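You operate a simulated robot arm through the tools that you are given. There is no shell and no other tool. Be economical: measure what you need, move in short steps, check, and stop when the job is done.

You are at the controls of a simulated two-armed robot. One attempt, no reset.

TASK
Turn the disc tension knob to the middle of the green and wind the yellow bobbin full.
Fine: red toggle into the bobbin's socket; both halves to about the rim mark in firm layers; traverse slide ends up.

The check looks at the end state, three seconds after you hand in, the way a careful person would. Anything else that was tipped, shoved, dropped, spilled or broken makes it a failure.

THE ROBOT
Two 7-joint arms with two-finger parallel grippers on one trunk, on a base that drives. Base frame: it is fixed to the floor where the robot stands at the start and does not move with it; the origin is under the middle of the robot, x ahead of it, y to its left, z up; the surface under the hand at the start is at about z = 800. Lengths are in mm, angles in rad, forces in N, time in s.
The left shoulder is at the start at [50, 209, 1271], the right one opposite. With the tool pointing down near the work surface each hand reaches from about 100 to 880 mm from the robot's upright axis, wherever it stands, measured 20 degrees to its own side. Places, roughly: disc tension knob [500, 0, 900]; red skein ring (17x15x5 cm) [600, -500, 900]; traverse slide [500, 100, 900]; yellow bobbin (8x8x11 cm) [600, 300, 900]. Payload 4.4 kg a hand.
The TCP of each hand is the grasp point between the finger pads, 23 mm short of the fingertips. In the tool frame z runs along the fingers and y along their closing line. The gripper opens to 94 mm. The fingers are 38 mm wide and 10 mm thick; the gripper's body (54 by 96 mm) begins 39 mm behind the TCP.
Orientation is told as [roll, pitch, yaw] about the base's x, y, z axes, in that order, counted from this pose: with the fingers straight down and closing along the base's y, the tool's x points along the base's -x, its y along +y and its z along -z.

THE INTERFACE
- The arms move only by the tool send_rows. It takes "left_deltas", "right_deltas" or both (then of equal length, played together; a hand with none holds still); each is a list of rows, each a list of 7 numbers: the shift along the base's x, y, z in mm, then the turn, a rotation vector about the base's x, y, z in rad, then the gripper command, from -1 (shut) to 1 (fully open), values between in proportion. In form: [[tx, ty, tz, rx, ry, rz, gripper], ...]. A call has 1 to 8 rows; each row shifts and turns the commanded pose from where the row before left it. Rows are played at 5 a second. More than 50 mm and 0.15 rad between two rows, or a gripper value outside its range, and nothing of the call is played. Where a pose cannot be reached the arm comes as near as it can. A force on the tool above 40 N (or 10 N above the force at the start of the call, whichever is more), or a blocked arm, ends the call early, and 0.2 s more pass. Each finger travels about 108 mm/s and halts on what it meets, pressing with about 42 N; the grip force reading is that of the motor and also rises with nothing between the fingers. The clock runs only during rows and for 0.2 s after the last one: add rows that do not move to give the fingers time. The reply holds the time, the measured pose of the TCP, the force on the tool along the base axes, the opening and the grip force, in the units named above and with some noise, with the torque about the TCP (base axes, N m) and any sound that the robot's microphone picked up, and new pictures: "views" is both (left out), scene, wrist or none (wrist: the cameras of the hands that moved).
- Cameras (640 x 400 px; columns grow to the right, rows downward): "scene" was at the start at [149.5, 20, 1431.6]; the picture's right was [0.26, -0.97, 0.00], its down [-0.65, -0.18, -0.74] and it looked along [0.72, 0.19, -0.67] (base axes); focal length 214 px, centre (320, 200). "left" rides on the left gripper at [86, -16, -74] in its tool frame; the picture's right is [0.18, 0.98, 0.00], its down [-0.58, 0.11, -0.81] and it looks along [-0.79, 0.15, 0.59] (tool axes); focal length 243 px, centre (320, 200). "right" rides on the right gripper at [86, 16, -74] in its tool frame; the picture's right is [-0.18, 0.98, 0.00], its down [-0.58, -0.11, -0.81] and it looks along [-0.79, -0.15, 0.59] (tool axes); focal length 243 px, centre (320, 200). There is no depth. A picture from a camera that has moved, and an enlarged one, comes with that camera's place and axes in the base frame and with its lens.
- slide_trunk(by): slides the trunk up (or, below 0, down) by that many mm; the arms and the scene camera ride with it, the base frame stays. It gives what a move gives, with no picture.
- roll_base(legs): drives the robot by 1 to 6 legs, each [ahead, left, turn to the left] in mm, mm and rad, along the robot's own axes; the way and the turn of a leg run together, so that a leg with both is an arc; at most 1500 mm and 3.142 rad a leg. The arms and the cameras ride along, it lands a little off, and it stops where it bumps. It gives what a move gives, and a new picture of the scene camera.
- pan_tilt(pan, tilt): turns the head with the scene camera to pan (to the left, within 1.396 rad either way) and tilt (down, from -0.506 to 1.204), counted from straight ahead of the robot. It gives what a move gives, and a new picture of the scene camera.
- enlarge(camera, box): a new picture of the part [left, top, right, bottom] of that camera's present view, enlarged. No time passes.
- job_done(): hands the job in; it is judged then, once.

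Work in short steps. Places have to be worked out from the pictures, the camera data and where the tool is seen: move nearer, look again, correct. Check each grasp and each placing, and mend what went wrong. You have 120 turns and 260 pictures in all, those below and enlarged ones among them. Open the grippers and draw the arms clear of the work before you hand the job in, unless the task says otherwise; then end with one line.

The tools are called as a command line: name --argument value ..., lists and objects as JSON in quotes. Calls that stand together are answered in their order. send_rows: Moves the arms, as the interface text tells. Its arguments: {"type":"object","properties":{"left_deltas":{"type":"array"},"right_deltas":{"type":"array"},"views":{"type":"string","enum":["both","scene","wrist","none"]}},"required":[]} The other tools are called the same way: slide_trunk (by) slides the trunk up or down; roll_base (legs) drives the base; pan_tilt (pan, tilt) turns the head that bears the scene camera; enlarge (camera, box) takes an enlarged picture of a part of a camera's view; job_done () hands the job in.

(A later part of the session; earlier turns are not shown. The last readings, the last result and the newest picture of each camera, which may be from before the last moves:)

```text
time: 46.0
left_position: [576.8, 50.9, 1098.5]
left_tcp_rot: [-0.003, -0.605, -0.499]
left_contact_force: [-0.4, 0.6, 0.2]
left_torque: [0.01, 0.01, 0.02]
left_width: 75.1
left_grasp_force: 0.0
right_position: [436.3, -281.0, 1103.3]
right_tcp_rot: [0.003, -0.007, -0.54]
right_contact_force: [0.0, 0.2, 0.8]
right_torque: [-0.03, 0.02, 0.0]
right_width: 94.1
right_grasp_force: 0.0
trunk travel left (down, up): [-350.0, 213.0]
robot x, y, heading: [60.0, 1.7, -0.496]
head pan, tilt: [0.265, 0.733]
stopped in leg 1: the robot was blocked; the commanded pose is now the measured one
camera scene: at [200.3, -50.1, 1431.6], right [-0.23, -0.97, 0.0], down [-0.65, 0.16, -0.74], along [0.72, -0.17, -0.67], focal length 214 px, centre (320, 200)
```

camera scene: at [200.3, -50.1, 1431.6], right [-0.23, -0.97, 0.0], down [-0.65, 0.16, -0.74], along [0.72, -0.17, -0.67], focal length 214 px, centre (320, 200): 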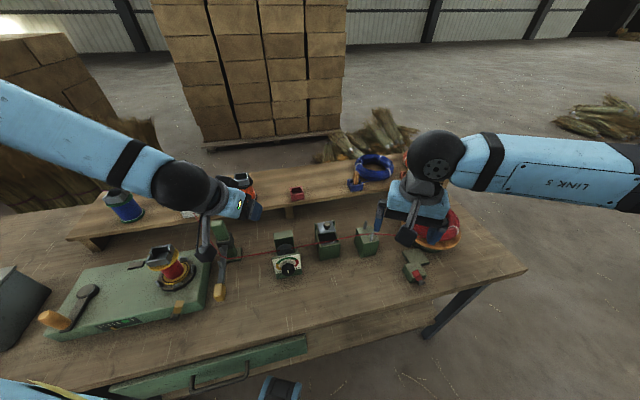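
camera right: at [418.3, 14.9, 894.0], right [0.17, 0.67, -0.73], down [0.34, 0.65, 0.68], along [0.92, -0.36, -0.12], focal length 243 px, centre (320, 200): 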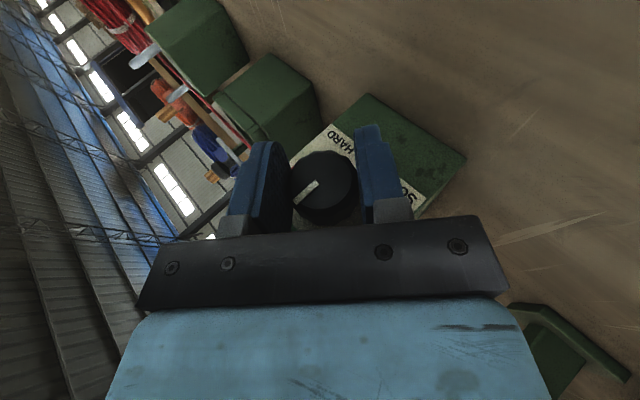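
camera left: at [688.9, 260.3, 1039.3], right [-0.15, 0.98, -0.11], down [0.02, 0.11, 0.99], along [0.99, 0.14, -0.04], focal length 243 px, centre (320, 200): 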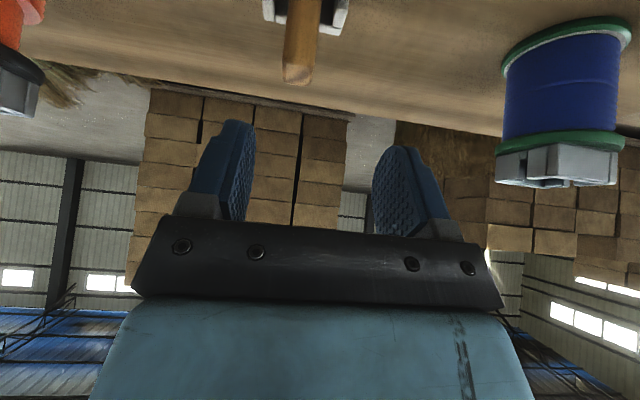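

The robot turned to -0.5 rad at x=60, which puts the left shoulder near (203, 162). Lowering the trunk will shorten the reach further, so I'll first raise both hands and restore the left hand's world yaw.

send_rows --left_deltas '[[-10, 35, 35, 0, 0, 0.125, 0.6], [-10, 35, 35, 0, 0, 0.125, 0.6], [0, 35, 35, 0, 0, 0.125, 0.6], [0, 35, 35, 0, 0, 0.124, 0.6], [0, 35, 35, 0, 0, 0, 0.6]]' --right_deltas '[[0, 0, 30, 0, 0, 0, 1], [0, 0, 30, 0, 0, 0, 1], [0, 0, 30, 0, 0, 0, 1], [0, 0, 30, 0, 0, 0, 1], [0, 0, 30, 0, 0, 0, 1]]' --views "none"

slide_trunk --by -180

pan_tilt --pan 0.75 --tilt 0.6

```text
refused: row 1 steps farther than a row can; nothing moved
```

```text
time: 48.0
left_position: [576.3, 52.2, 918.5]
left_tcp_rot: [-0.002, -0.604, -0.5]
left_contact_force: [-0.2, 1.1, -0.9]
left_torque: [0.0, -0.02, -0.01]
left_width: 75.1
left_grasp_force: 0.0
right_position: [436.4, -280.3, 922.3]
right_tcp_rot: [0.004, -0.008, -0.541]
right_contact_force: [-0.4, -0.2, 0.1]
right_torque: [-0.03, -0.01, -0.03]
right_width: 94.1
right_grasp_force: 0.2
trunk travel left (down, up): [-170.0, 393.0]
robot x, y, heading: [61.6, 0.9, -0.5]
head pan, tilt: [0.265, 0.733]
```

```text
time: 48.9
left_position: [577.8, 51.4, 916.7]
left_tcp_rot: [-0.001, -0.605, -0.5]
left_contact_force: [-1.0, -1.1, 0.5]
left_torque: [0.0, 0.0, -0.03]
left_width: 75.2
left_grasp_force: 0.1
right_position: [436.7, -279.5, 922.8]
right_tcp_rot: [0.003, -0.007, -0.542]
right_contact_force: [-0.1, -0.3, 0.8]
right_torque: [-0.03, 0.0, 0.01]
right_width: 93.7
right_grasp_force: 0.1
trunk travel left (down, up): [-170.0, 393.0]
robot x, y, heading: [54.6, 3.9, -0.499]
head pan, tilt: [0.75, 0.6]
camera scene: at [205.1, -8.6, 1262.9], right [0.25, -0.97, 0.0], down [-0.55, -0.14, -0.82], along [0.8, 0.2, -0.57], focal length 214 px, centre (320, 200)
```

scene: 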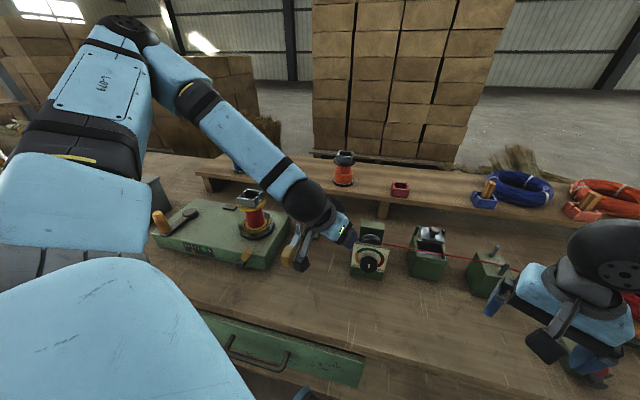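

That call was refused while the trunk still moved. No contact shows, but the left hand is now low near the thread, so I'll raise it straight up first, and the right hand too.

send_rows --left_deltas '[[-10, 0, 45, 0, 0, 0, 0.6], [0, 0, 48, 0, 0, 0, 0.6], [0, 20, 40, 0, 0, 0.125, 0.6], [0, 30, 30, 0, 0, 0.125, 0.6], [0, 40, 20, 0, 0, 0.125, 0.6], [0, 45, 0, 0, 0, 0.124, 0.6], [10, 45, 0, 0, 0, 0, 0.6]]' --right_deltas '[[0, 0, 30, 0, 0, 0, 1], [0, 0, 30, 0, 0, 0, 1], [0, 0, 30, 0, 0, 0, 1], [0, 0, 30, 0, 0, 0, 1], [0, 0, 30, 0, 0, 0, 1], [0, 0, 0, 0, 0, 0, 1], [0, 0, 0, 0, 0, 0, 1]]' --views "scene"

```text
time: 50.5
left_position: [590.9, 228.3, 1101.4]
left_tcp_rot: [-0.005, -0.602, 0.0]
left_contact_force: [0.2, -0.1, 0.1]
left_torque: [0.03, -0.02, 0.0]
left_width: 75.2
left_grasp_force: 0.0
left hand out of reach, approached as far as the arm can: row 1, 6
right_position: [436.3, -279.0, 1073.9]
right_tcp_rot: [0.001, -0.009, -0.541]
right_contact_force: [0.1, -0.3, 1.0]
right_torque: [0.01, -0.03, 0.02]
right_width: 94.0
right_grasp_force: 0.0
trunk travel left (down, up): [-170.0, 393.0]
robot x, y, heading: [57.1, 3.2, -0.497]
head pan, tilt: [0.75, 0.6]
camera scene: at [204.7, -6.6, 1263.1], right [0.25, -0.97, 0.0], down [-0.55, -0.14, -0.83], along [0.8, 0.2, -0.56], focal length 214 px, centre (320, 200)
```

scene: 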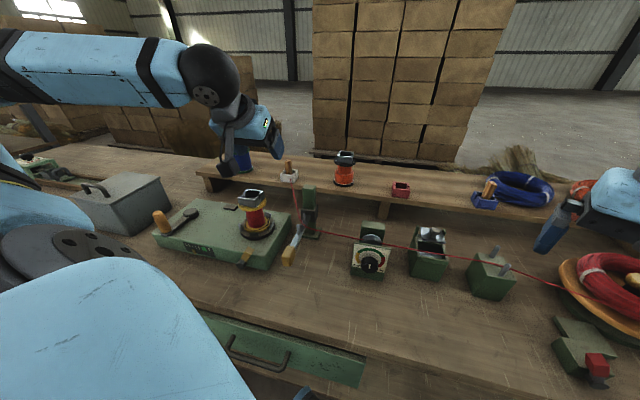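

Everything is intact. Now I'll extend the left hand to just above and in front of the peg.

send_rows --left_deltas '[[46, 6, -8, 0, 0, 0, 0.4], [46, 6, -8, 0, 0, 0, 0.4], [46, 6, -14, 0, 0, 0, 0.4], [46, 6, -14, 0, 0, 0, 0.4], [42, 6, -16, 0, 0, 0, 0.4]]' --views "both"

enlarge --camera "scene" --box '[230, 120, 340, 200]'

```text
time: 51.7
left_position: [818.4, 257.3, 1042.5]
left_tcp_rot: [-0.001, -0.603, -0.001]
left_contact_force: [0.6, 0.1, 0.4]
left_torque: [-0.02, 0.0, 0.03]
left_width: 65.8
left_grasp_force: 0.1
right_position: [437.8, -281.5, 1071.9]
right_tcp_rot: [0.004, -0.008, -0.542]
right_contact_force: [0.9, -0.4, -0.1]
right_torque: [0.01, 0.01, -0.03]
right_width: 93.9
right_grasp_force: 0.1
trunk travel left (down, up): [-170.0, 393.0]
robot x, y, heading: [58.6, 2.1, -0.5]
head pan, tilt: [0.75, 0.6]
camera scene: at [206.2, -8.6, 1262.7], right [0.25, -0.97, 0.0], down [-0.55, -0.14, -0.82], along [0.8, 0.21, -0.57], focal length 214 px, centre (320, 200)
camera left: at [705.2, 239.8, 1053.3], right [-0.15, 0.98, -0.11], down [0.02, 0.11, 0.99], along [0.99, 0.15, -0.04], focal length 243 px, centre (320, 200)
```

scene: 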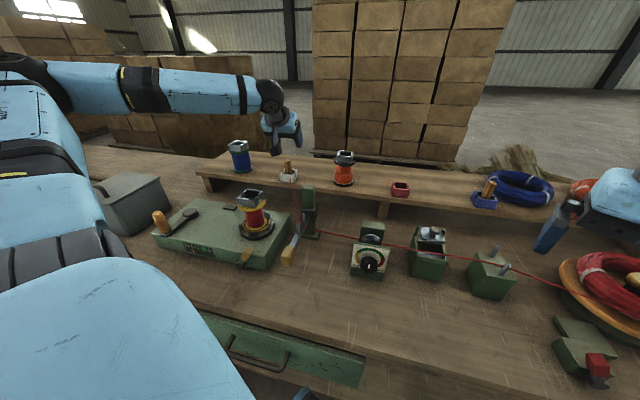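
left: 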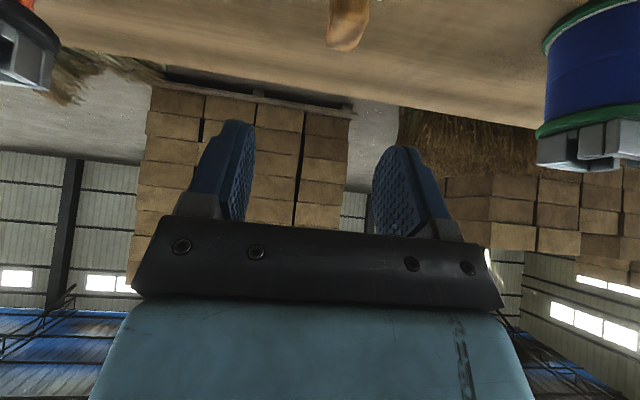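

```text
5.00 times, centred on (285, 160) of scene
camera zoom: at [206.2, -8.6, 1262.7], right [0.25, -0.97, 0.0], down [-0.55, -0.14, -0.82], along [0.8, 0.21, -0.57], focal length 1072 px, centre (495, 400)
```

zoom: 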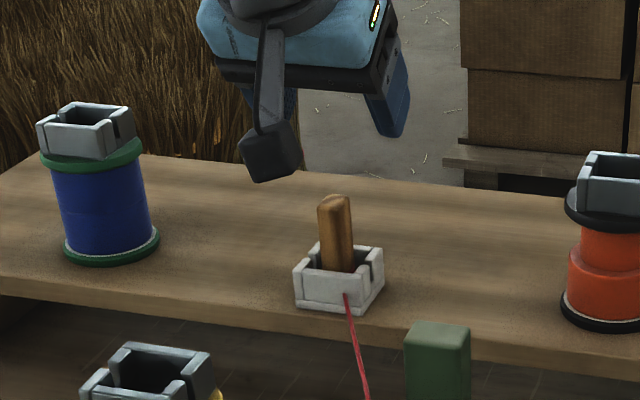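

The hand reached the pose. Both views agree the peg is at about (825, 262) with its top at z≈965. I'll lower over it with the fingers straddling.

send_rows --left_deltas '[[7, 5, -25, 0, 0, 0, 0.4], [0, 0, -25, 0, 0, 0, 0.4], [0, 0, -18, 0, 0, 0, 0.2], [0, 0, -8, 0, 0, 0, 0.0]]' --views "wrist"

enlarge --camera "scene" --box '[250, 130, 330, 190]'

```text
time: 52.7
left_position: [824.8, 260.2, 967.1]
left_tcp_rot: [-0.002, -0.605, -0.001]
left_contact_force: [-0.9, 0.7, -0.4]
left_torque: [0.04, -0.01, 0.02]
left_width: 47.1
left_grasp_force: 0.1
right_position: [436.5, -281.7, 1073.0]
right_tcp_rot: [0.002, -0.007, -0.542]
right_contact_force: [0.8, -0.2, -0.8]
right_torque: [0.02, 0.0, -0.07]
right_width: 94.3
right_grasp_force: 0.0
trunk travel left (down, up): [-170.0, 393.0]
robot x, y, heading: [58.3, 3.2, -0.496]
head pan, tilt: [0.75, 0.6]
camera left: at [710.5, 243.9, 978.3], right [-0.15, 0.98, -0.11], down [0.02, 0.11, 0.99], along [0.99, 0.15, -0.04], focal length 243 px, centre (320, 200)
```

left: 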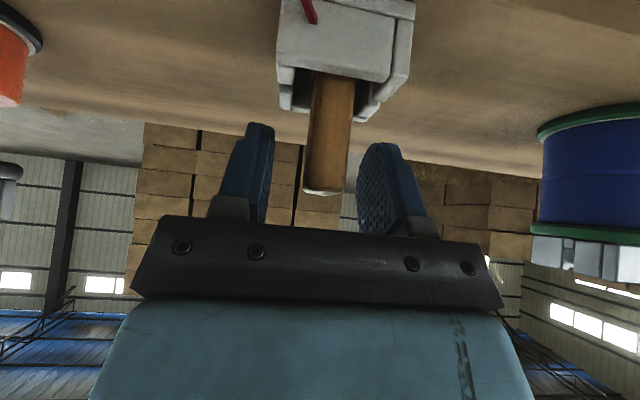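

```text
6.67 times, centred on (290, 160) of scene
camera zoom: at [205.0, -8.6, 1263.0], right [0.25, -0.97, 0.0], down [-0.55, -0.14, -0.83], along [0.8, 0.21, -0.56], focal length 1430 px, centre (520, 467)
```

zoom: 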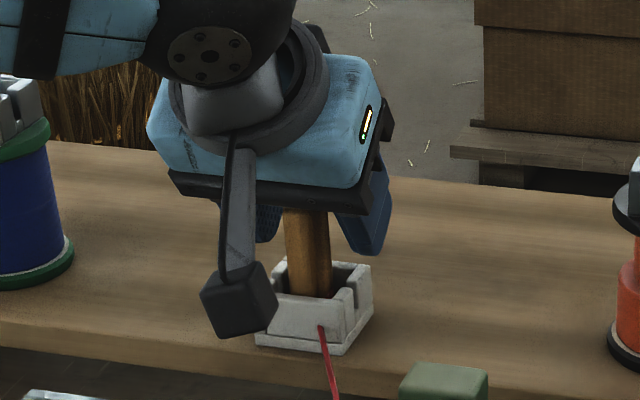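

The peg stands between the pads. I'll shift +4 mm in y, lower 4 mm and close.

send_rows --left_deltas '[[0, 4, -4, 0, 0, 0, 0.0], [0, 0, 0, 0, 0, 0, -0.4], [0, 0, 0, 0, 0, 0, -0.8], [0, 0, 0, 0, 0, 0, -0.8]]' --views "wrist"

```text
time: 53.7
left_position: [823.9, 264.4, 962.6]
left_tcp_rot: [-0.002, -0.607, -0.003]
left_contact_force: [-0.4, 0.3, 0.2]
left_torque: [-0.02, 0.05, 0.01]
left_width: 15.2
left_grasp_force: 42.0
right_position: [437.2, -280.3, 1072.7]
right_tcp_rot: [0.003, -0.007, -0.541]
right_contact_force: [-0.5, -1.2, -0.6]
right_torque: [0.0, 0.01, 0.0]
right_width: 93.9
right_grasp_force: 0.2
trunk travel left (down, up): [-170.0, 393.0]
robot x, y, heading: [59.3, 2.7, -0.5]
head pan, tilt: [0.75, 0.6]
camera left: at [710.4, 247.7, 974.8], right [-0.15, 0.98, -0.11], down [0.02, 0.11, 0.99], along [0.99, 0.15, -0.04], focal length 243 px, centre (320, 200)
```

left: 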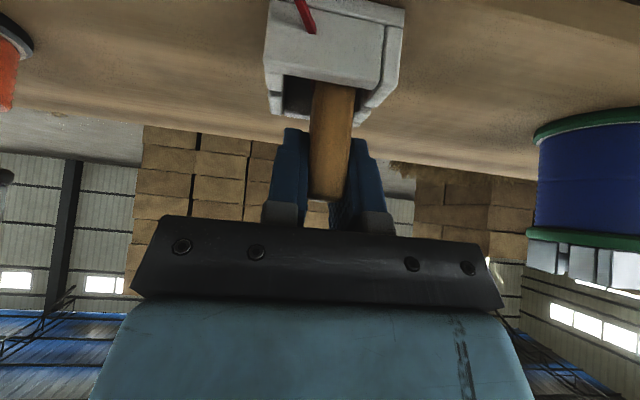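

The peg is gripped (15 mm, 42 N). I'll lift it straight up to see what comes with it.

send_rows --left_deltas '[[0, 0, 10, 0, 0, 0, -0.8], [0, 0, 20, 0, 0, 0, -0.8], [0, 0, 25, 0, 0, 0, -0.8]]' --views "both"

enlarge --camera "scene" --box '[250, 110, 330, 190]'

```text
time: 54.5
left_position: [823.2, 264.3, 1019.1]
left_tcp_rot: [0.0, -0.603, -0.001]
left_contact_force: [0.1, -0.6, 0.6]
left_torque: [0.0, 0.02, -0.02]
left_width: 14.6
left_grasp_force: 41.9
right_position: [436.7, -281.1, 1073.0]
right_tcp_rot: [0.003, -0.008, -0.541]
right_contact_force: [-1.1, -0.1, -0.1]
right_torque: [0.02, 0.02, 0.0]
right_width: 94.2
right_grasp_force: 0.1
trunk travel left (down, up): [-170.0, 393.0]
robot x, y, heading: [59.1, -0.3, -0.501]
head pan, tilt: [0.75, 0.6]
camera scene: at [204.6, -8.9, 1263.0], right [0.25, -0.97, 0.0], down [-0.55, -0.14, -0.83], along [0.8, 0.21, -0.56], focal length 214 px, centre (320, 200)
camera left: at [709.9, 247.4, 1030.1], right [-0.15, 0.98, -0.1], down [0.02, 0.11, 0.99], along [0.99, 0.15, -0.04], focal length 243 px, centre (320, 200)
```

scene: 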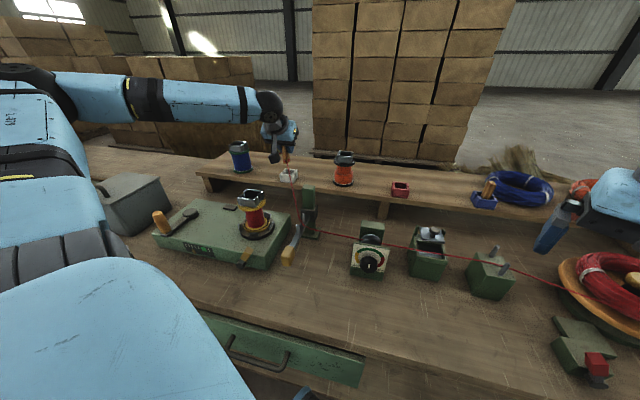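
left: 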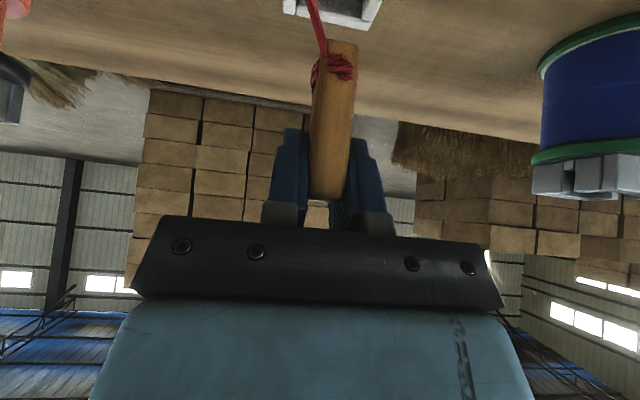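

```text
5.00 times, centred on (290, 150) of scene
camera zoom: at [204.6, -8.9, 1263.0], right [0.25, -0.97, 0.0], down [-0.55, -0.14, -0.83], along [0.8, 0.21, -0.56], focal length 1072 px, centre (470, 450)
```

zoom: 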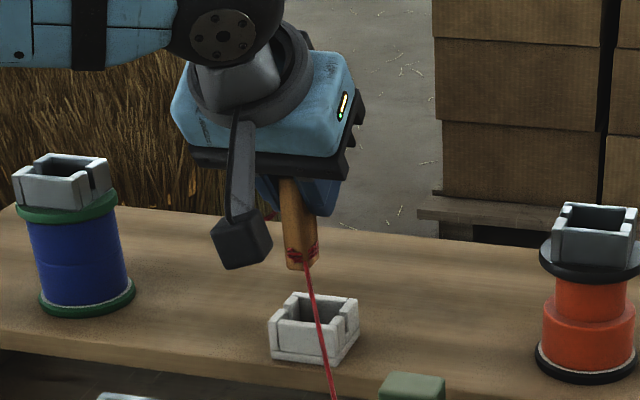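

The toggle is the wooden peg with the yarn tied near its foot, and it came out cleanly. Now I'll measure the bobbin socket accurately from this camera position.

enlarge --camera "scene" --box '[225, 175, 285, 245]'

enlarge --camera "scene" --box '[270, 175, 340, 275]'

```text
5.71 times, centred on (255, 210) of scene
camera zoom: at [204.6, -8.9, 1263.0], right [0.25, -0.97, 0.0], down [-0.55, -0.14, -0.83], along [0.8, 0.21, -0.56], focal length 1226 px, centre (691, 143)
```

zoom: 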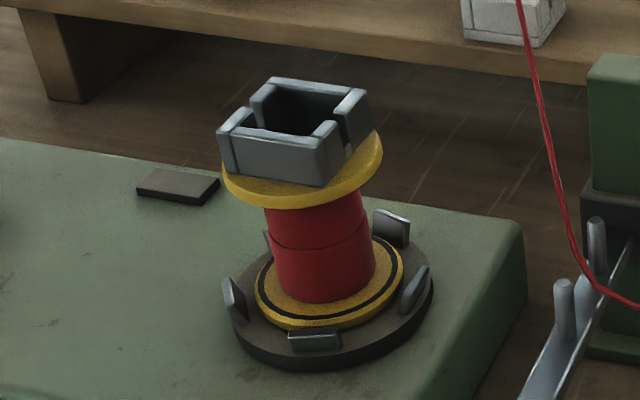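

```text
4.00 times, centred on (305, 225) of scene
camera zoom: at [204.6, -8.9, 1263.0], right [0.25, -0.97, 0.0], down [-0.55, -0.14, -0.83], along [0.8, 0.21, -0.56], focal length 858 px, centre (380, 100)
```

zoom: 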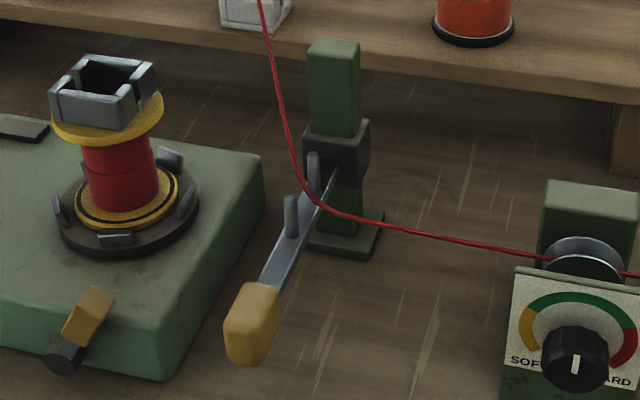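

Socket centre comes out near (594, 270) with its rim at about z 974. I'll raise the toggle and carry it back to hover above the bobbin.

send_rows --left_deltas '[[-20, 0, 40, 0, 0, 0, -0.8], [-45, 1, 16, 0, 0, 0, -0.8], [-48, 1, 0, 0, 0, 0, -0.8], [-48, 1, 0, 0, 0, 0, -0.8], [-48, 1, 0, 0, 0, 0, -0.8]]' --views "both"

enlarge --camera "scene" --box '[215, 130, 315, 240]'

```text
time: 55.7
left_position: [611.2, 266.9, 1075.1]
left_tcp_rot: [0.001, -0.608, -0.004]
left_contact_force: [-0.6, -0.6, 0.2]
left_torque: [0.03, 0.01, 0.0]
left_width: 14.9
left_grasp_force: 42.4
right_position: [434.0, -282.0, 1074.5]
right_tcp_rot: [0.005, -0.009, -0.541]
right_contact_force: [-0.7, -0.5, 0.2]
right_torque: [0.0, -0.08, 0.01]
right_width: 94.2
right_grasp_force: 0.0
trunk travel left (down, up): [-170.0, 393.0]
robot x, y, heading: [61.6, 2.2, -0.502]
head pan, tilt: [0.75, 0.6]
camera scene: at [202.3, -9.5, 1263.4], right [0.25, -0.97, 0.0], down [-0.54, -0.14, -0.83], along [0.8, 0.21, -0.56], focal length 214 px, centre (320, 200)
camera left: at [498.5, 250.8, 1086.6], right [-0.15, 0.98, -0.1], down [0.02, 0.11, 0.99], along [0.99, 0.15, -0.03], focal length 243 px, centre (320, 200)
```

scene: 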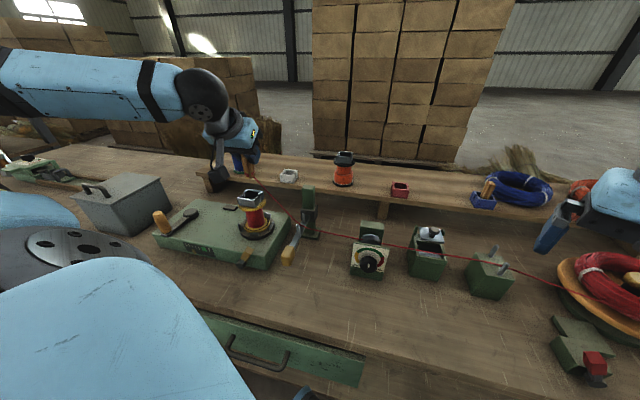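
left: 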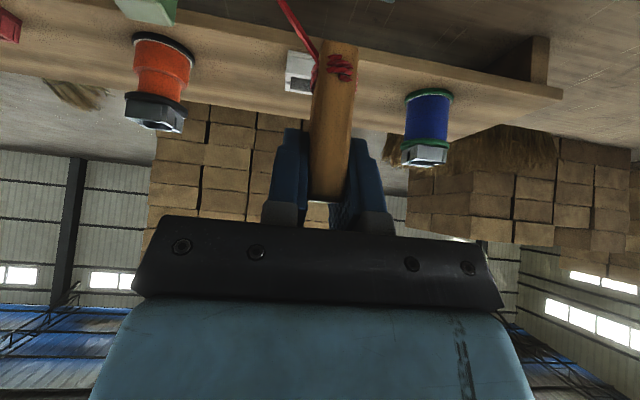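

```text
3.64 times, centred on (265, 185) of scene
camera zoom: at [202.3, -9.5, 1263.4], right [0.25, -0.97, 0.0], down [-0.54, -0.14, -0.83], along [0.8, 0.21, -0.56], focal length 780 px, centre (520, 254)
```

zoom: 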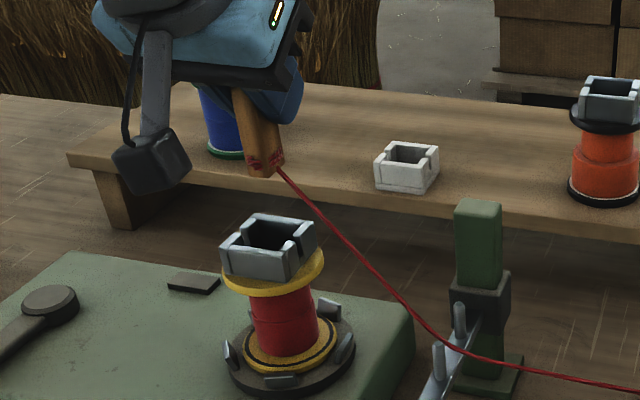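

The scene camera calibration is slightly off, so I'll move the hand back 90 mm to see the socket with the wrist camera.

send_rows --left_deltas '[[-45, 0, 0, 0, 0, 0, -0.8], [-45, 0, 0, 0, 0, 0, -0.8]]' --views "none"

enlarge --camera "left" --box '[220, 0, 420, 120]'

enlarge --camera "scene" --box '[215, 130, 315, 240]'

```text
time: 56.3
left_position: [580.1, 278.2, 1103.7]
left_tcp_rot: [-0.001, -0.602, -0.001]
left_contact_force: [0.6, 0.3, -1.4]
left_torque: [-0.02, -0.01, -0.03]
left_width: 14.8
left_grasp_force: 42.3
left hand out of reach, approached as far as the arm can: row 1, 2
right_position: [438.2, -280.6, 1073.1]
right_tcp_rot: [0.004, -0.007, -0.541]
right_contact_force: [0.9, -0.2, 0.0]
right_torque: [-0.01, -0.03, -0.02]
right_width: 94.0
right_grasp_force: 0.2
trunk travel left (down, up): [-170.0, 393.0]
robot x, y, heading: [60.5, 5.0, -0.501]
head pan, tilt: [0.75, 0.6]
```

```text
3.20 times, centred on (320, 60) of left
camera zoom: at [467.0, 261.7, 1115.6], right [-0.15, 0.98, -0.11], down [0.02, 0.11, 0.99], along [0.99, 0.15, -0.04], focal length 776 px, centre (320, 648)
```

zoom: 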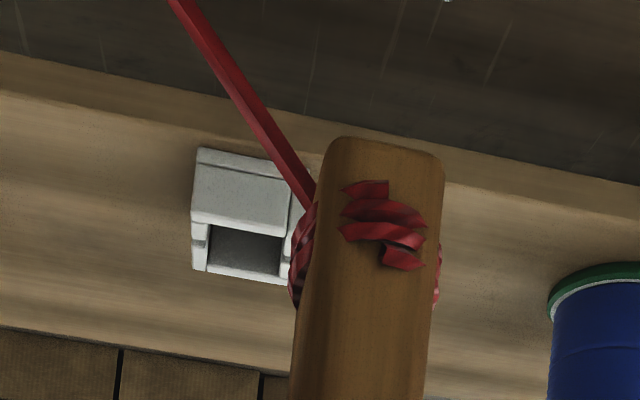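

```text
3.64 times, centred on (265, 185) of scene
camera zoom: at [205.0, -8.4, 1262.9], right [0.25, -0.97, 0.0], down [-0.55, -0.14, -0.83], along [0.8, 0.2, -0.56], focal length 780 px, centre (520, 254)
```

zoom: 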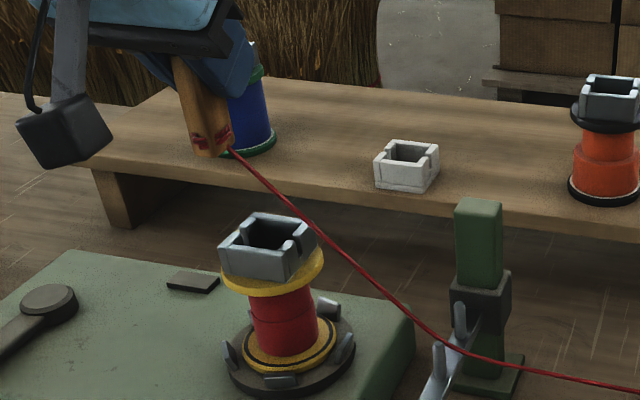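

The left arm can't retract further here. I'll bring the right hand around as a second camera, aimed at the bobbin from about 400 mm away.

send_rows --right_deltas '[[-6, 48, 8, 0, 0, 0.13, 1], [-6, 48, 8, 0, 0, 0.13, 1], [-6, 48, 8, 0, 0, 0.13, 1], [-6, 48, 8, 0, 0, 0.13, 1], [-6, 48, 8, 0, 0, 0.13, 1], [-6, 48, 8, 0, 0, 0.13, 1], [-6, 48, 8, 0, 0, 0.13, 1], [-6, 48, 8, 0, 0, 0.13, 1]]' --views "both"

```text
time: 58.1
left_position: [579.7, 280.7, 1103.6]
left_tcp_rot: [-0.004, -0.603, 0.0]
left_contact_force: [0.0, 0.9, 0.0]
left_torque: [-0.01, 0.02, -0.03]
left_width: 14.9
left_grasp_force: 42.4
right_position: [390.5, 104.4, 1134.4]
right_tcp_rot: [0.002, -0.007, 0.5]
right_contact_force: [0.1, -0.3, -0.3]
right_torque: [-0.03, 0.02, -0.02]
right_width: 93.8
right_grasp_force: 0.0
trunk travel left (down, up): [-170.0, 393.0]
robot x, y, heading: [60.1, 1.3, -0.498]
head pan, tilt: [0.75, 0.6]
camera scene: at [204.8, -6.8, 1263.0], right [0.25, -0.97, 0.0], down [-0.55, -0.14, -0.82], along [0.8, 0.2, -0.57], focal length 214 px, centre (320, 200)
camera right: at [305.9, 77.0, 1209.2], right [-0.31, 0.95, 0.0], down [0.56, 0.18, 0.81], along [0.77, 0.25, -0.59], focal length 243 px, centre (320, 200)
```

scene: 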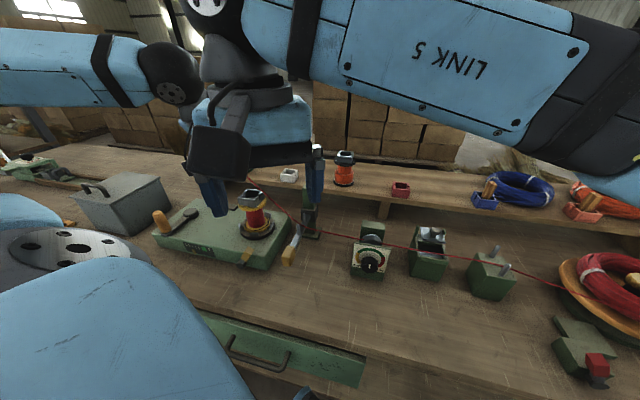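
right: 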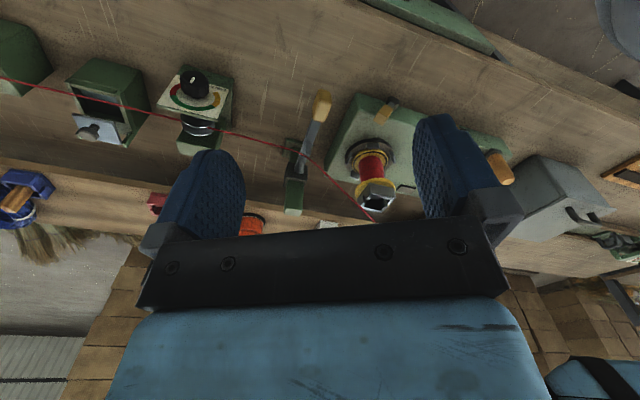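

The right camera sees the socket. I'll zoom in on it.

enlarge --camera "right" --box '[330, 130, 430, 230]'

```text
4.00 times, centred on (380, 180) of right
camera zoom: at [305.9, 77.0, 1209.2], right [-0.31, 0.95, 0.0], down [0.56, 0.18, 0.81], along [0.77, 0.25, -0.59], focal length 970 px, centre (80, 280)
```

zoom: 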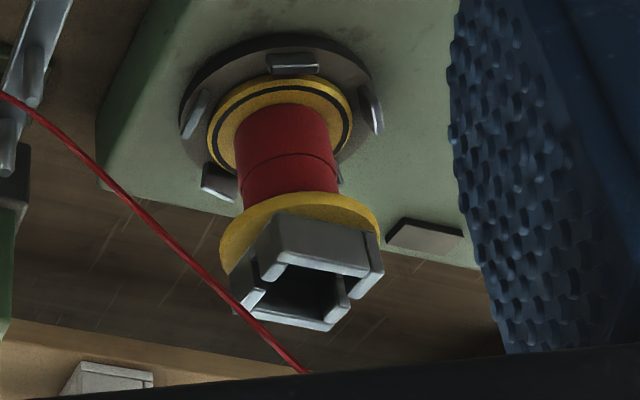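

Combining the right and left wrist views gives a socket rim centre of about (596, 272, 972). I'll lower the toggle until its foot is just above the rim, then compare the two in both views.

send_rows --left_deltas '[[10, -3, -22, 0, 0, 0, -0.8], [8, -3, -22, 0, 0, 0, -0.8], [0, -2, -20, 0, 0, 0, -0.8]]' --views "none"

enlarge --camera "right" --box '[310, 130, 430, 230]'

enlarge --camera "scene" --box '[225, 150, 305, 220]'

```text
time: 58.9
left_position: [608.4, 271.3, 1043.1]
left_tcp_rot: [-0.005, -0.601, -0.001]
left_contact_force: [0.1, 0.0, 0.1]
left_torque: [-0.01, 0.01, 0.0]
left_width: 14.9
left_grasp_force: 42.3
left hand out of reach, approached as far as the arm can: row 2, 3
right_position: [390.9, 102.9, 1135.7]
right_tcp_rot: [0.002, -0.008, 0.499]
right_contact_force: [-0.3, -1.7, -0.3]
right_torque: [-0.04, 0.01, 0.02]
right_width: 94.0
right_grasp_force: 0.0
trunk travel left (down, up): [-170.0, 393.0]
robot x, y, heading: [63.3, 3.4, -0.505]
head pan, tilt: [0.75, 0.6]
```

```text
4.00 times, centred on (370, 180) of right
camera zoom: at [306.6, 75.4, 1209.1], right [-0.31, 0.95, 0.0], down [0.56, 0.18, 0.81], along [0.77, 0.25, -0.59], focal length 970 px, centre (120, 280)
```

zoom: 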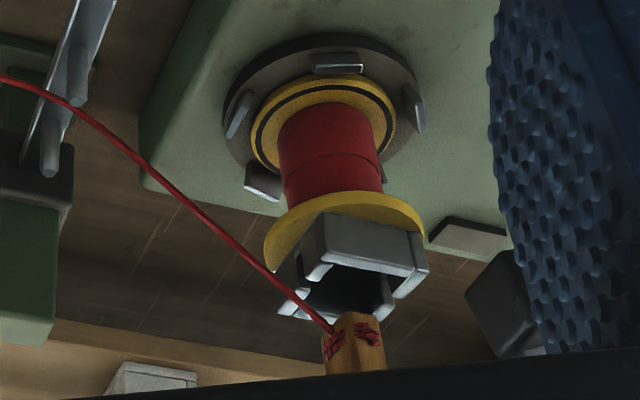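

```text
5.71 times, centred on (265, 185) of scene
camera zoom: at [205.6, -8.1, 1262.9], right [0.25, -0.97, 0.0], down [-0.55, -0.14, -0.82], along [0.8, 0.2, -0.57], focal length 1226 px, centre (634, 286)
```

zoom: 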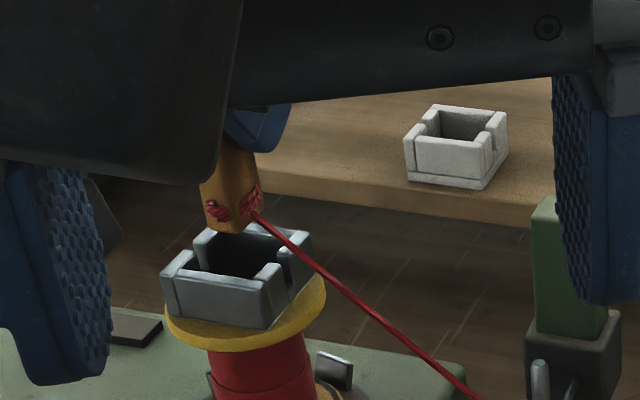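

The toggle is nearly over the socket and needs about -3 mm in x and -4 mm in y. The arm is at its inner reach limit, so I'll raise a little and roll the base back 60 mm for room.

send_rows --left_deltas '[[5, 0, 25, 0, 0, 0, -0.8]]' --views "none"

roll_base --legs '[[-60, 0, 0]]'

```text
time: 59.3
left_position: [613.5, 273.2, 1068.6]
left_tcp_rot: [-0.002, -0.603, -0.002]
left_contact_force: [0.0, -0.4, -0.9]
left_torque: [0.02, -0.02, 0.01]
left_width: 14.9
left_grasp_force: 42.6
right_position: [388.7, 102.7, 1136.4]
right_tcp_rot: [0.005, -0.007, 0.499]
right_contact_force: [0.4, 1.0, -0.3]
right_torque: [-0.04, 0.0, 0.0]
right_width: 94.1
right_grasp_force: 0.0
trunk travel left (down, up): [-170.0, 393.0]
robot x, y, heading: [58.6, 3.0, -0.501]
head pan, tilt: [0.75, 0.6]
```

```text
time: 60.2
left_position: [560.2, 301.7, 1069.7]
left_tcp_rot: [-0.001, -0.604, -0.001]
left_contact_force: [-0.8, 0.0, -0.8]
left_torque: [-0.02, 0.01, -0.02]
left_width: 15.0
left_grasp_force: 42.3
right_position: [337.0, 130.7, 1135.5]
right_tcp_rot: [0.004, -0.007, 0.5]
right_contact_force: [-0.5, -0.6, -0.1]
right_torque: [0.0, -0.03, 0.04]
right_width: 94.1
right_grasp_force: 0.0
trunk travel left (down, up): [-170.0, 393.0]
robot x, y, heading: [7.2, 30.9, -0.5]
head pan, tilt: [0.75, 0.6]
camera scene: at [152.2, 20.3, 1263.1], right [0.25, -0.97, 0.0], down [-0.55, -0.14, -0.83], along [0.8, 0.21, -0.56], focal length 214 px, centre (320, 200)
```

scene: 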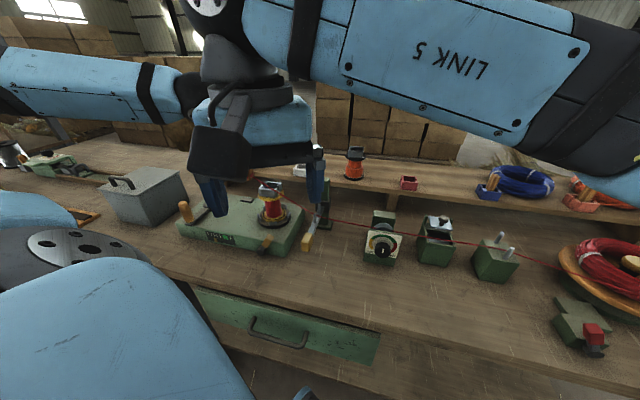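

Now I'll bring the toggle to (605, 267, 1038) and view it.

send_rows --left_deltas '[[22, -17, 0, 0, 0, 0, -0.8], [23, -18, -5, 0, 0, 0, -0.8], [0, 0, -25, 0, 0, 0, -0.8]]' --views "none"

enlarge --camera "right" --box '[310, 120, 450, 230]'

enlarge --camera "scene" --box '[230, 145, 320, 225]'

```text
time: 61.0
left_position: [606.7, 266.4, 1036.9]
left_tcp_rot: [-0.003, -0.604, 0.0]
left_contact_force: [0.2, 0.9, -0.5]
left_torque: [-0.01, 0.0, -0.01]
left_width: 15.0
left_grasp_force: 42.0
right_position: [337.4, 131.2, 1136.6]
right_tcp_rot: [0.003, -0.007, 0.501]
right_contact_force: [-0.1, -0.1, -0.7]
right_torque: [0.02, -0.01, 0.0]
right_width: 94.1
right_grasp_force: 0.0
trunk travel left (down, up): [-170.0, 393.0]
robot x, y, heading: [10.1, 34.0, -0.499]
head pan, tilt: [0.75, 0.6]
```

```text
3.64 times, centred on (380, 175) of right
camera zoom: at [253.8, 103.6, 1209.4], right [-0.31, 0.95, 0.01], down [0.56, 0.18, 0.81], along [0.77, 0.25, -0.59], focal length 882 px, centre (102, 291)
```

zoom: 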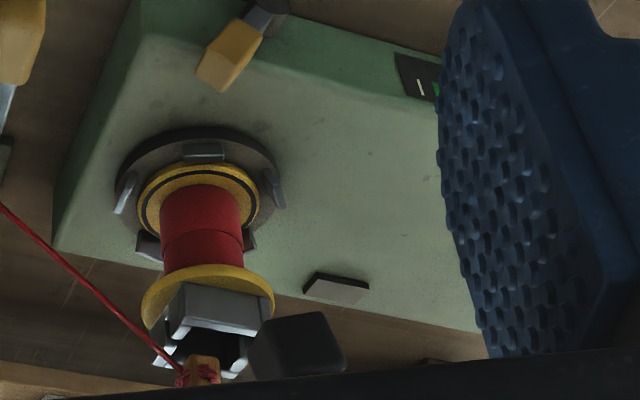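

```text
5.00 times, centred on (275, 185) of scene
camera zoom: at [152.7, 20.0, 1263.0], right [0.25, -0.97, 0.0], down [-0.55, -0.14, -0.83], along [0.8, 0.21, -0.56], focal length 1072 px, centre (545, 275)
```

zoom: 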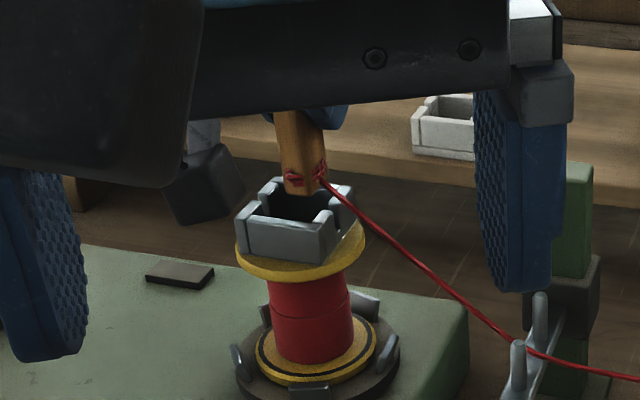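

The foot is nearly centred over the opening and needs about 4 mm less x. I'll lower it into the socket in small steps, watching the force.

send_rows --left_deltas '[[-4, 0, -5, 0, 0, 0, -0.8], [0, 0, -7, 0, 0, 0, -0.8], [0, 0, -6, 0, 0, 0, -0.8], [0, 0, -5, 0, 0, 0, -0.8]]' --views "none"

enlarge --camera "scene" --box '[230, 145, 320, 225]'

```text
time: 62.0
left_position: [602.3, 266.1, 1015.6]
left_tcp_rot: [-0.001, -0.603, 0.0]
left_contact_force: [3.5, 2.8, 0.9]
left_torque: [0.12, -0.13, -0.05]
left_width: 15.0
left_grasp_force: 42.2
right_position: [338.4, 131.3, 1135.3]
right_tcp_rot: [0.003, -0.007, 0.501]
right_contact_force: [0.5, -0.3, -0.3]
right_torque: [-0.02, 0.0, 0.03]
right_width: 94.0
right_grasp_force: 0.1
trunk travel left (down, up): [-170.0, 393.0]
robot x, y, heading: [5.3, 31.9, -0.499]
head pan, tilt: [0.75, 0.6]
```

```text
5.00 times, centred on (275, 185) of scene
camera zoom: at [153.3, 20.1, 1262.9], right [0.25, -0.97, 0.0], down [-0.55, -0.14, -0.82], along [0.8, 0.21, -0.57], focal length 1072 px, centre (545, 275)
```

zoom: 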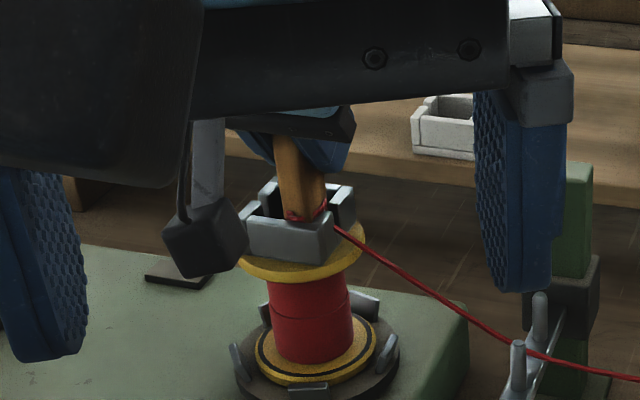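

Light contact shows the toggle is against the front-right walls, so I'll shift +4 mm in x and +3 mm in y and continue down.

send_rows --left_deltas '[[4, 3, 0, 0, 0, 0, -0.8], [0, 0, -5, 0, 0, 0, -0.8], [0, 0, -4, 0, 0, 0, -0.8]]' --views "none"

enlarge --camera "scene" --box '[230, 145, 320, 225]'

```text
time: 62.9
left_position: [606.8, 270.1, 1006.0]
left_tcp_rot: [-0.002, -0.604, -0.003]
left_contact_force: [0.2, 0.4, -1.5]
left_torque: [0.0, -0.01, 0.02]
left_width: 14.9
left_grasp_force: 41.9
right_position: [336.6, 130.5, 1135.2]
right_tcp_rot: [0.003, -0.007, 0.502]
right_contact_force: [-0.7, 0.5, 0.1]
right_torque: [0.02, -0.01, 0.0]
right_width: 94.1
right_grasp_force: 0.0
trunk travel left (down, up): [-170.0, 393.0]
robot x, y, heading: [8.4, 32.5, -0.497]
head pan, tilt: [0.75, 0.6]
```

```text
5.00 times, centred on (275, 185) of scene
camera zoom: at [153.1, 19.9, 1262.9], right [0.25, -0.97, 0.0], down [-0.55, -0.14, -0.83], along [0.8, 0.21, -0.56], focal length 1072 px, centre (545, 275)
```

zoom: 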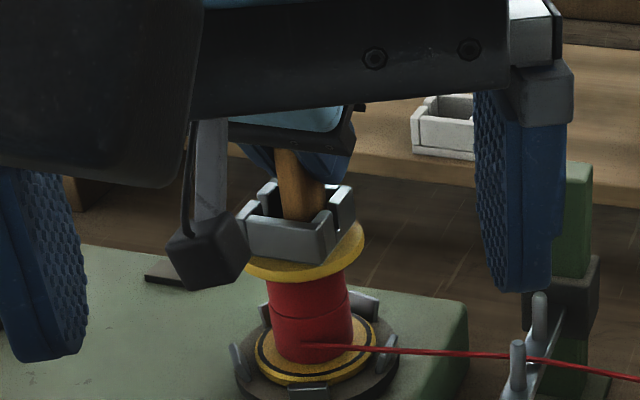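

The yarn has latched onto the bobbin's lower half, so the toggle is recognised in the socket. I'll lower gently to the floor of the socket.

send_rows --left_deltas '[[0, 0, -3, 0, 0, 0, -0.8], [0, 0, -3, 0, 0, 0, -0.8]]' --views "none"

```text
time: 63.5
left_position: [604.7, 267.5, 1004.3]
left_tcp_rot: [-0.002, -0.613, 0.0]
left_contact_force: [1.8, 0.6, 25.7]
left_torque: [0.12, 0.29, 0.0]
left_width: 15.1
left_grasp_force: 41.8
right_position: [335.1, 130.6, 1138.6]
right_tcp_rot: [0.003, -0.009, 0.501]
right_contact_force: [-0.4, -0.6, 0.1]
right_torque: [0.0, 0.02, -0.02]
right_width: 93.9
right_grasp_force: 0.1
trunk travel left (down, up): [-170.0, 393.0]
robot x, y, heading: [5.2, 34.2, -0.501]
head pan, tilt: [0.75, 0.6]
```

The toggle is on the socket floor (26 N). I'll open, then lift away straight up.

send_rows --left_deltas '[[0, 0, 2, 0, 0, 0, -0.2], [0, 0, 0, 0, 0, 0, 0.2], [0, 0, 0, 0, 0, 0, 0.2], [0, 0, 30, 0, 0, 0, 0.2], [0, 0, 40, 0, 0, 0, 0.2], [0, 10, 40, 0, 0, 0, 0.2]]' --views "none"

enlarge --camera "scene" --box '[230, 145, 320, 255]'

enlarge --camera "right" --box '[310, 120, 450, 230]'

```text
time: 64.8
left_position: [604.7, 278.1, 1113.6]
left_tcp_rot: [-0.001, -0.606, -0.001]
left_contact_force: [-0.9, 0.2, 0.0]
left_torque: [0.01, -0.05, 0.02]
left_width: 56.3
left_grasp_force: 0.1
right_position: [336.1, 130.9, 1137.2]
right_tcp_rot: [0.004, -0.009, 0.5]
right_contact_force: [-0.4, 0.4, -0.7]
right_torque: [-0.01, 0.01, -0.02]
right_width: 94.3
right_grasp_force: 0.1
trunk travel left (down, up): [-170.0, 393.0]
robot x, y, heading: [6.4, 30.1, -0.501]
head pan, tilt: [0.75, 0.6]
```

```text
3.64 times, centred on (275, 200) of scene
camera zoom: at [152.1, 19.8, 1263.1], right [0.25, -0.97, 0.0], down [-0.55, -0.14, -0.83], along [0.8, 0.21, -0.56], focal length 780 px, centre (484, 200)
```

zoom: 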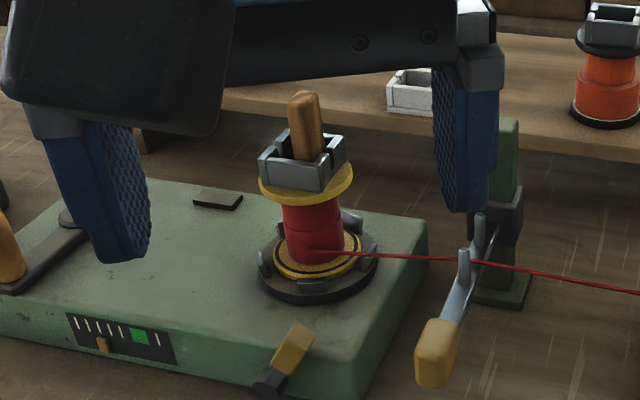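

```text
3.64 times, centred on (380, 175) of right
camera zoom: at [253.2, 103.4, 1209.5], right [-0.31, 0.95, 0.0], down [0.56, 0.18, 0.81], along [0.77, 0.25, -0.59], focal length 882 px, centre (102, 291)
```

zoom: 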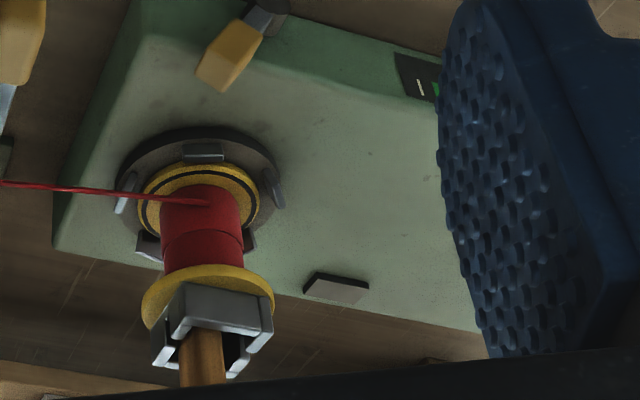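

The toggle stands in the bobbin socket and the yarn leads to the lower half through the slide, which is currently low. To reach both the crank (left hand) and the traverse handle (right hand), I'll square the robot up and shift it left.

roll_base --legs '[[-30, 0, 0.5], [0, 215, 0], [60, 0, 0]]'

pan_tilt --pan 0.1 --tilt 0.7

```text
time: 69.4
left_position: [445.6, 759.2, 1111.2]
left_tcp_rot: [0.001, -0.604, 0.498]
left_contact_force: [0.1, 0.2, -0.7]
left_torque: [0.04, -0.01, 0.03]
left_width: 56.5
left_grasp_force: 0.1
right_position: [280.2, 501.3, 1135.1]
right_tcp_rot: [0.005, -0.008, 1.0]
right_contact_force: [1.0, 0.2, 0.3]
right_torque: [-0.02, 0.03, 0.02]
right_width: 93.9
right_grasp_force: 0.0
trunk travel left (down, up): [-170.0, 393.0]
robot x, y, heading: [39.1, 256.1, -0.001]
head pan, tilt: [0.75, 0.6]
camera scene: at [171.3, 315.4, 1262.8], right [0.68, -0.73, 0.0], down [-0.41, -0.39, -0.82], along [0.6, 0.56, -0.57], focal length 214 px, centre (320, 200)
```

scene: 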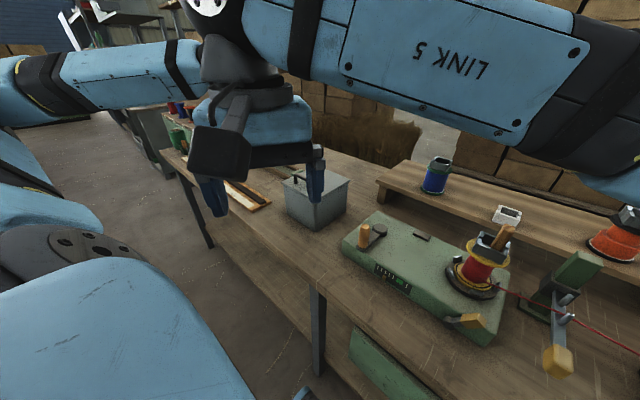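

```text
time: 70.4
left_position: [444.1, 759.3, 1111.9]
left_tcp_rot: [0.0, -0.604, 0.5]
left_contact_force: [0.3, 0.1, -0.7]
left_torque: [-0.01, -0.03, 0.02]
left_width: 56.3
left_grasp_force: 0.0
right_position: [279.4, 501.9, 1135.9]
right_tcp_rot: [0.004, -0.009, 1.0]
right_contact_force: [2.0, -0.6, -0.3]
right_torque: [0.03, 0.04, 0.0]
right_width: 94.0
right_grasp_force: 0.0
trunk travel left (down, up): [-170.0, 393.0]
robot x, y, heading: [37.6, 251.8, 0.007]
head pan, tilt: [0.099, 0.7]
camera scene: at [190.2, 263.6, 1254.3], right [0.1, -0.99, 0.0], down [-0.64, -0.07, -0.77], along [0.76, 0.08, -0.64], focal length 214 px, centre (320, 200)
```

scene: 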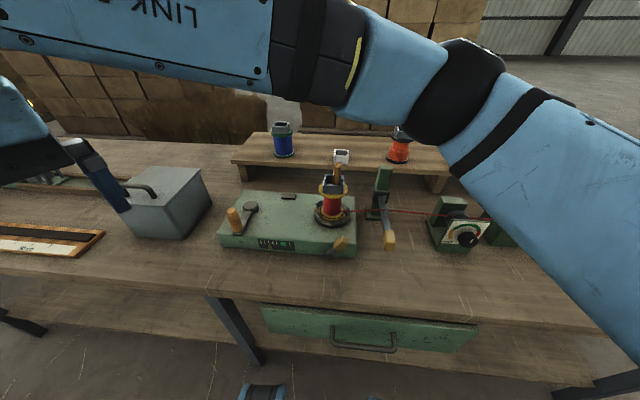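

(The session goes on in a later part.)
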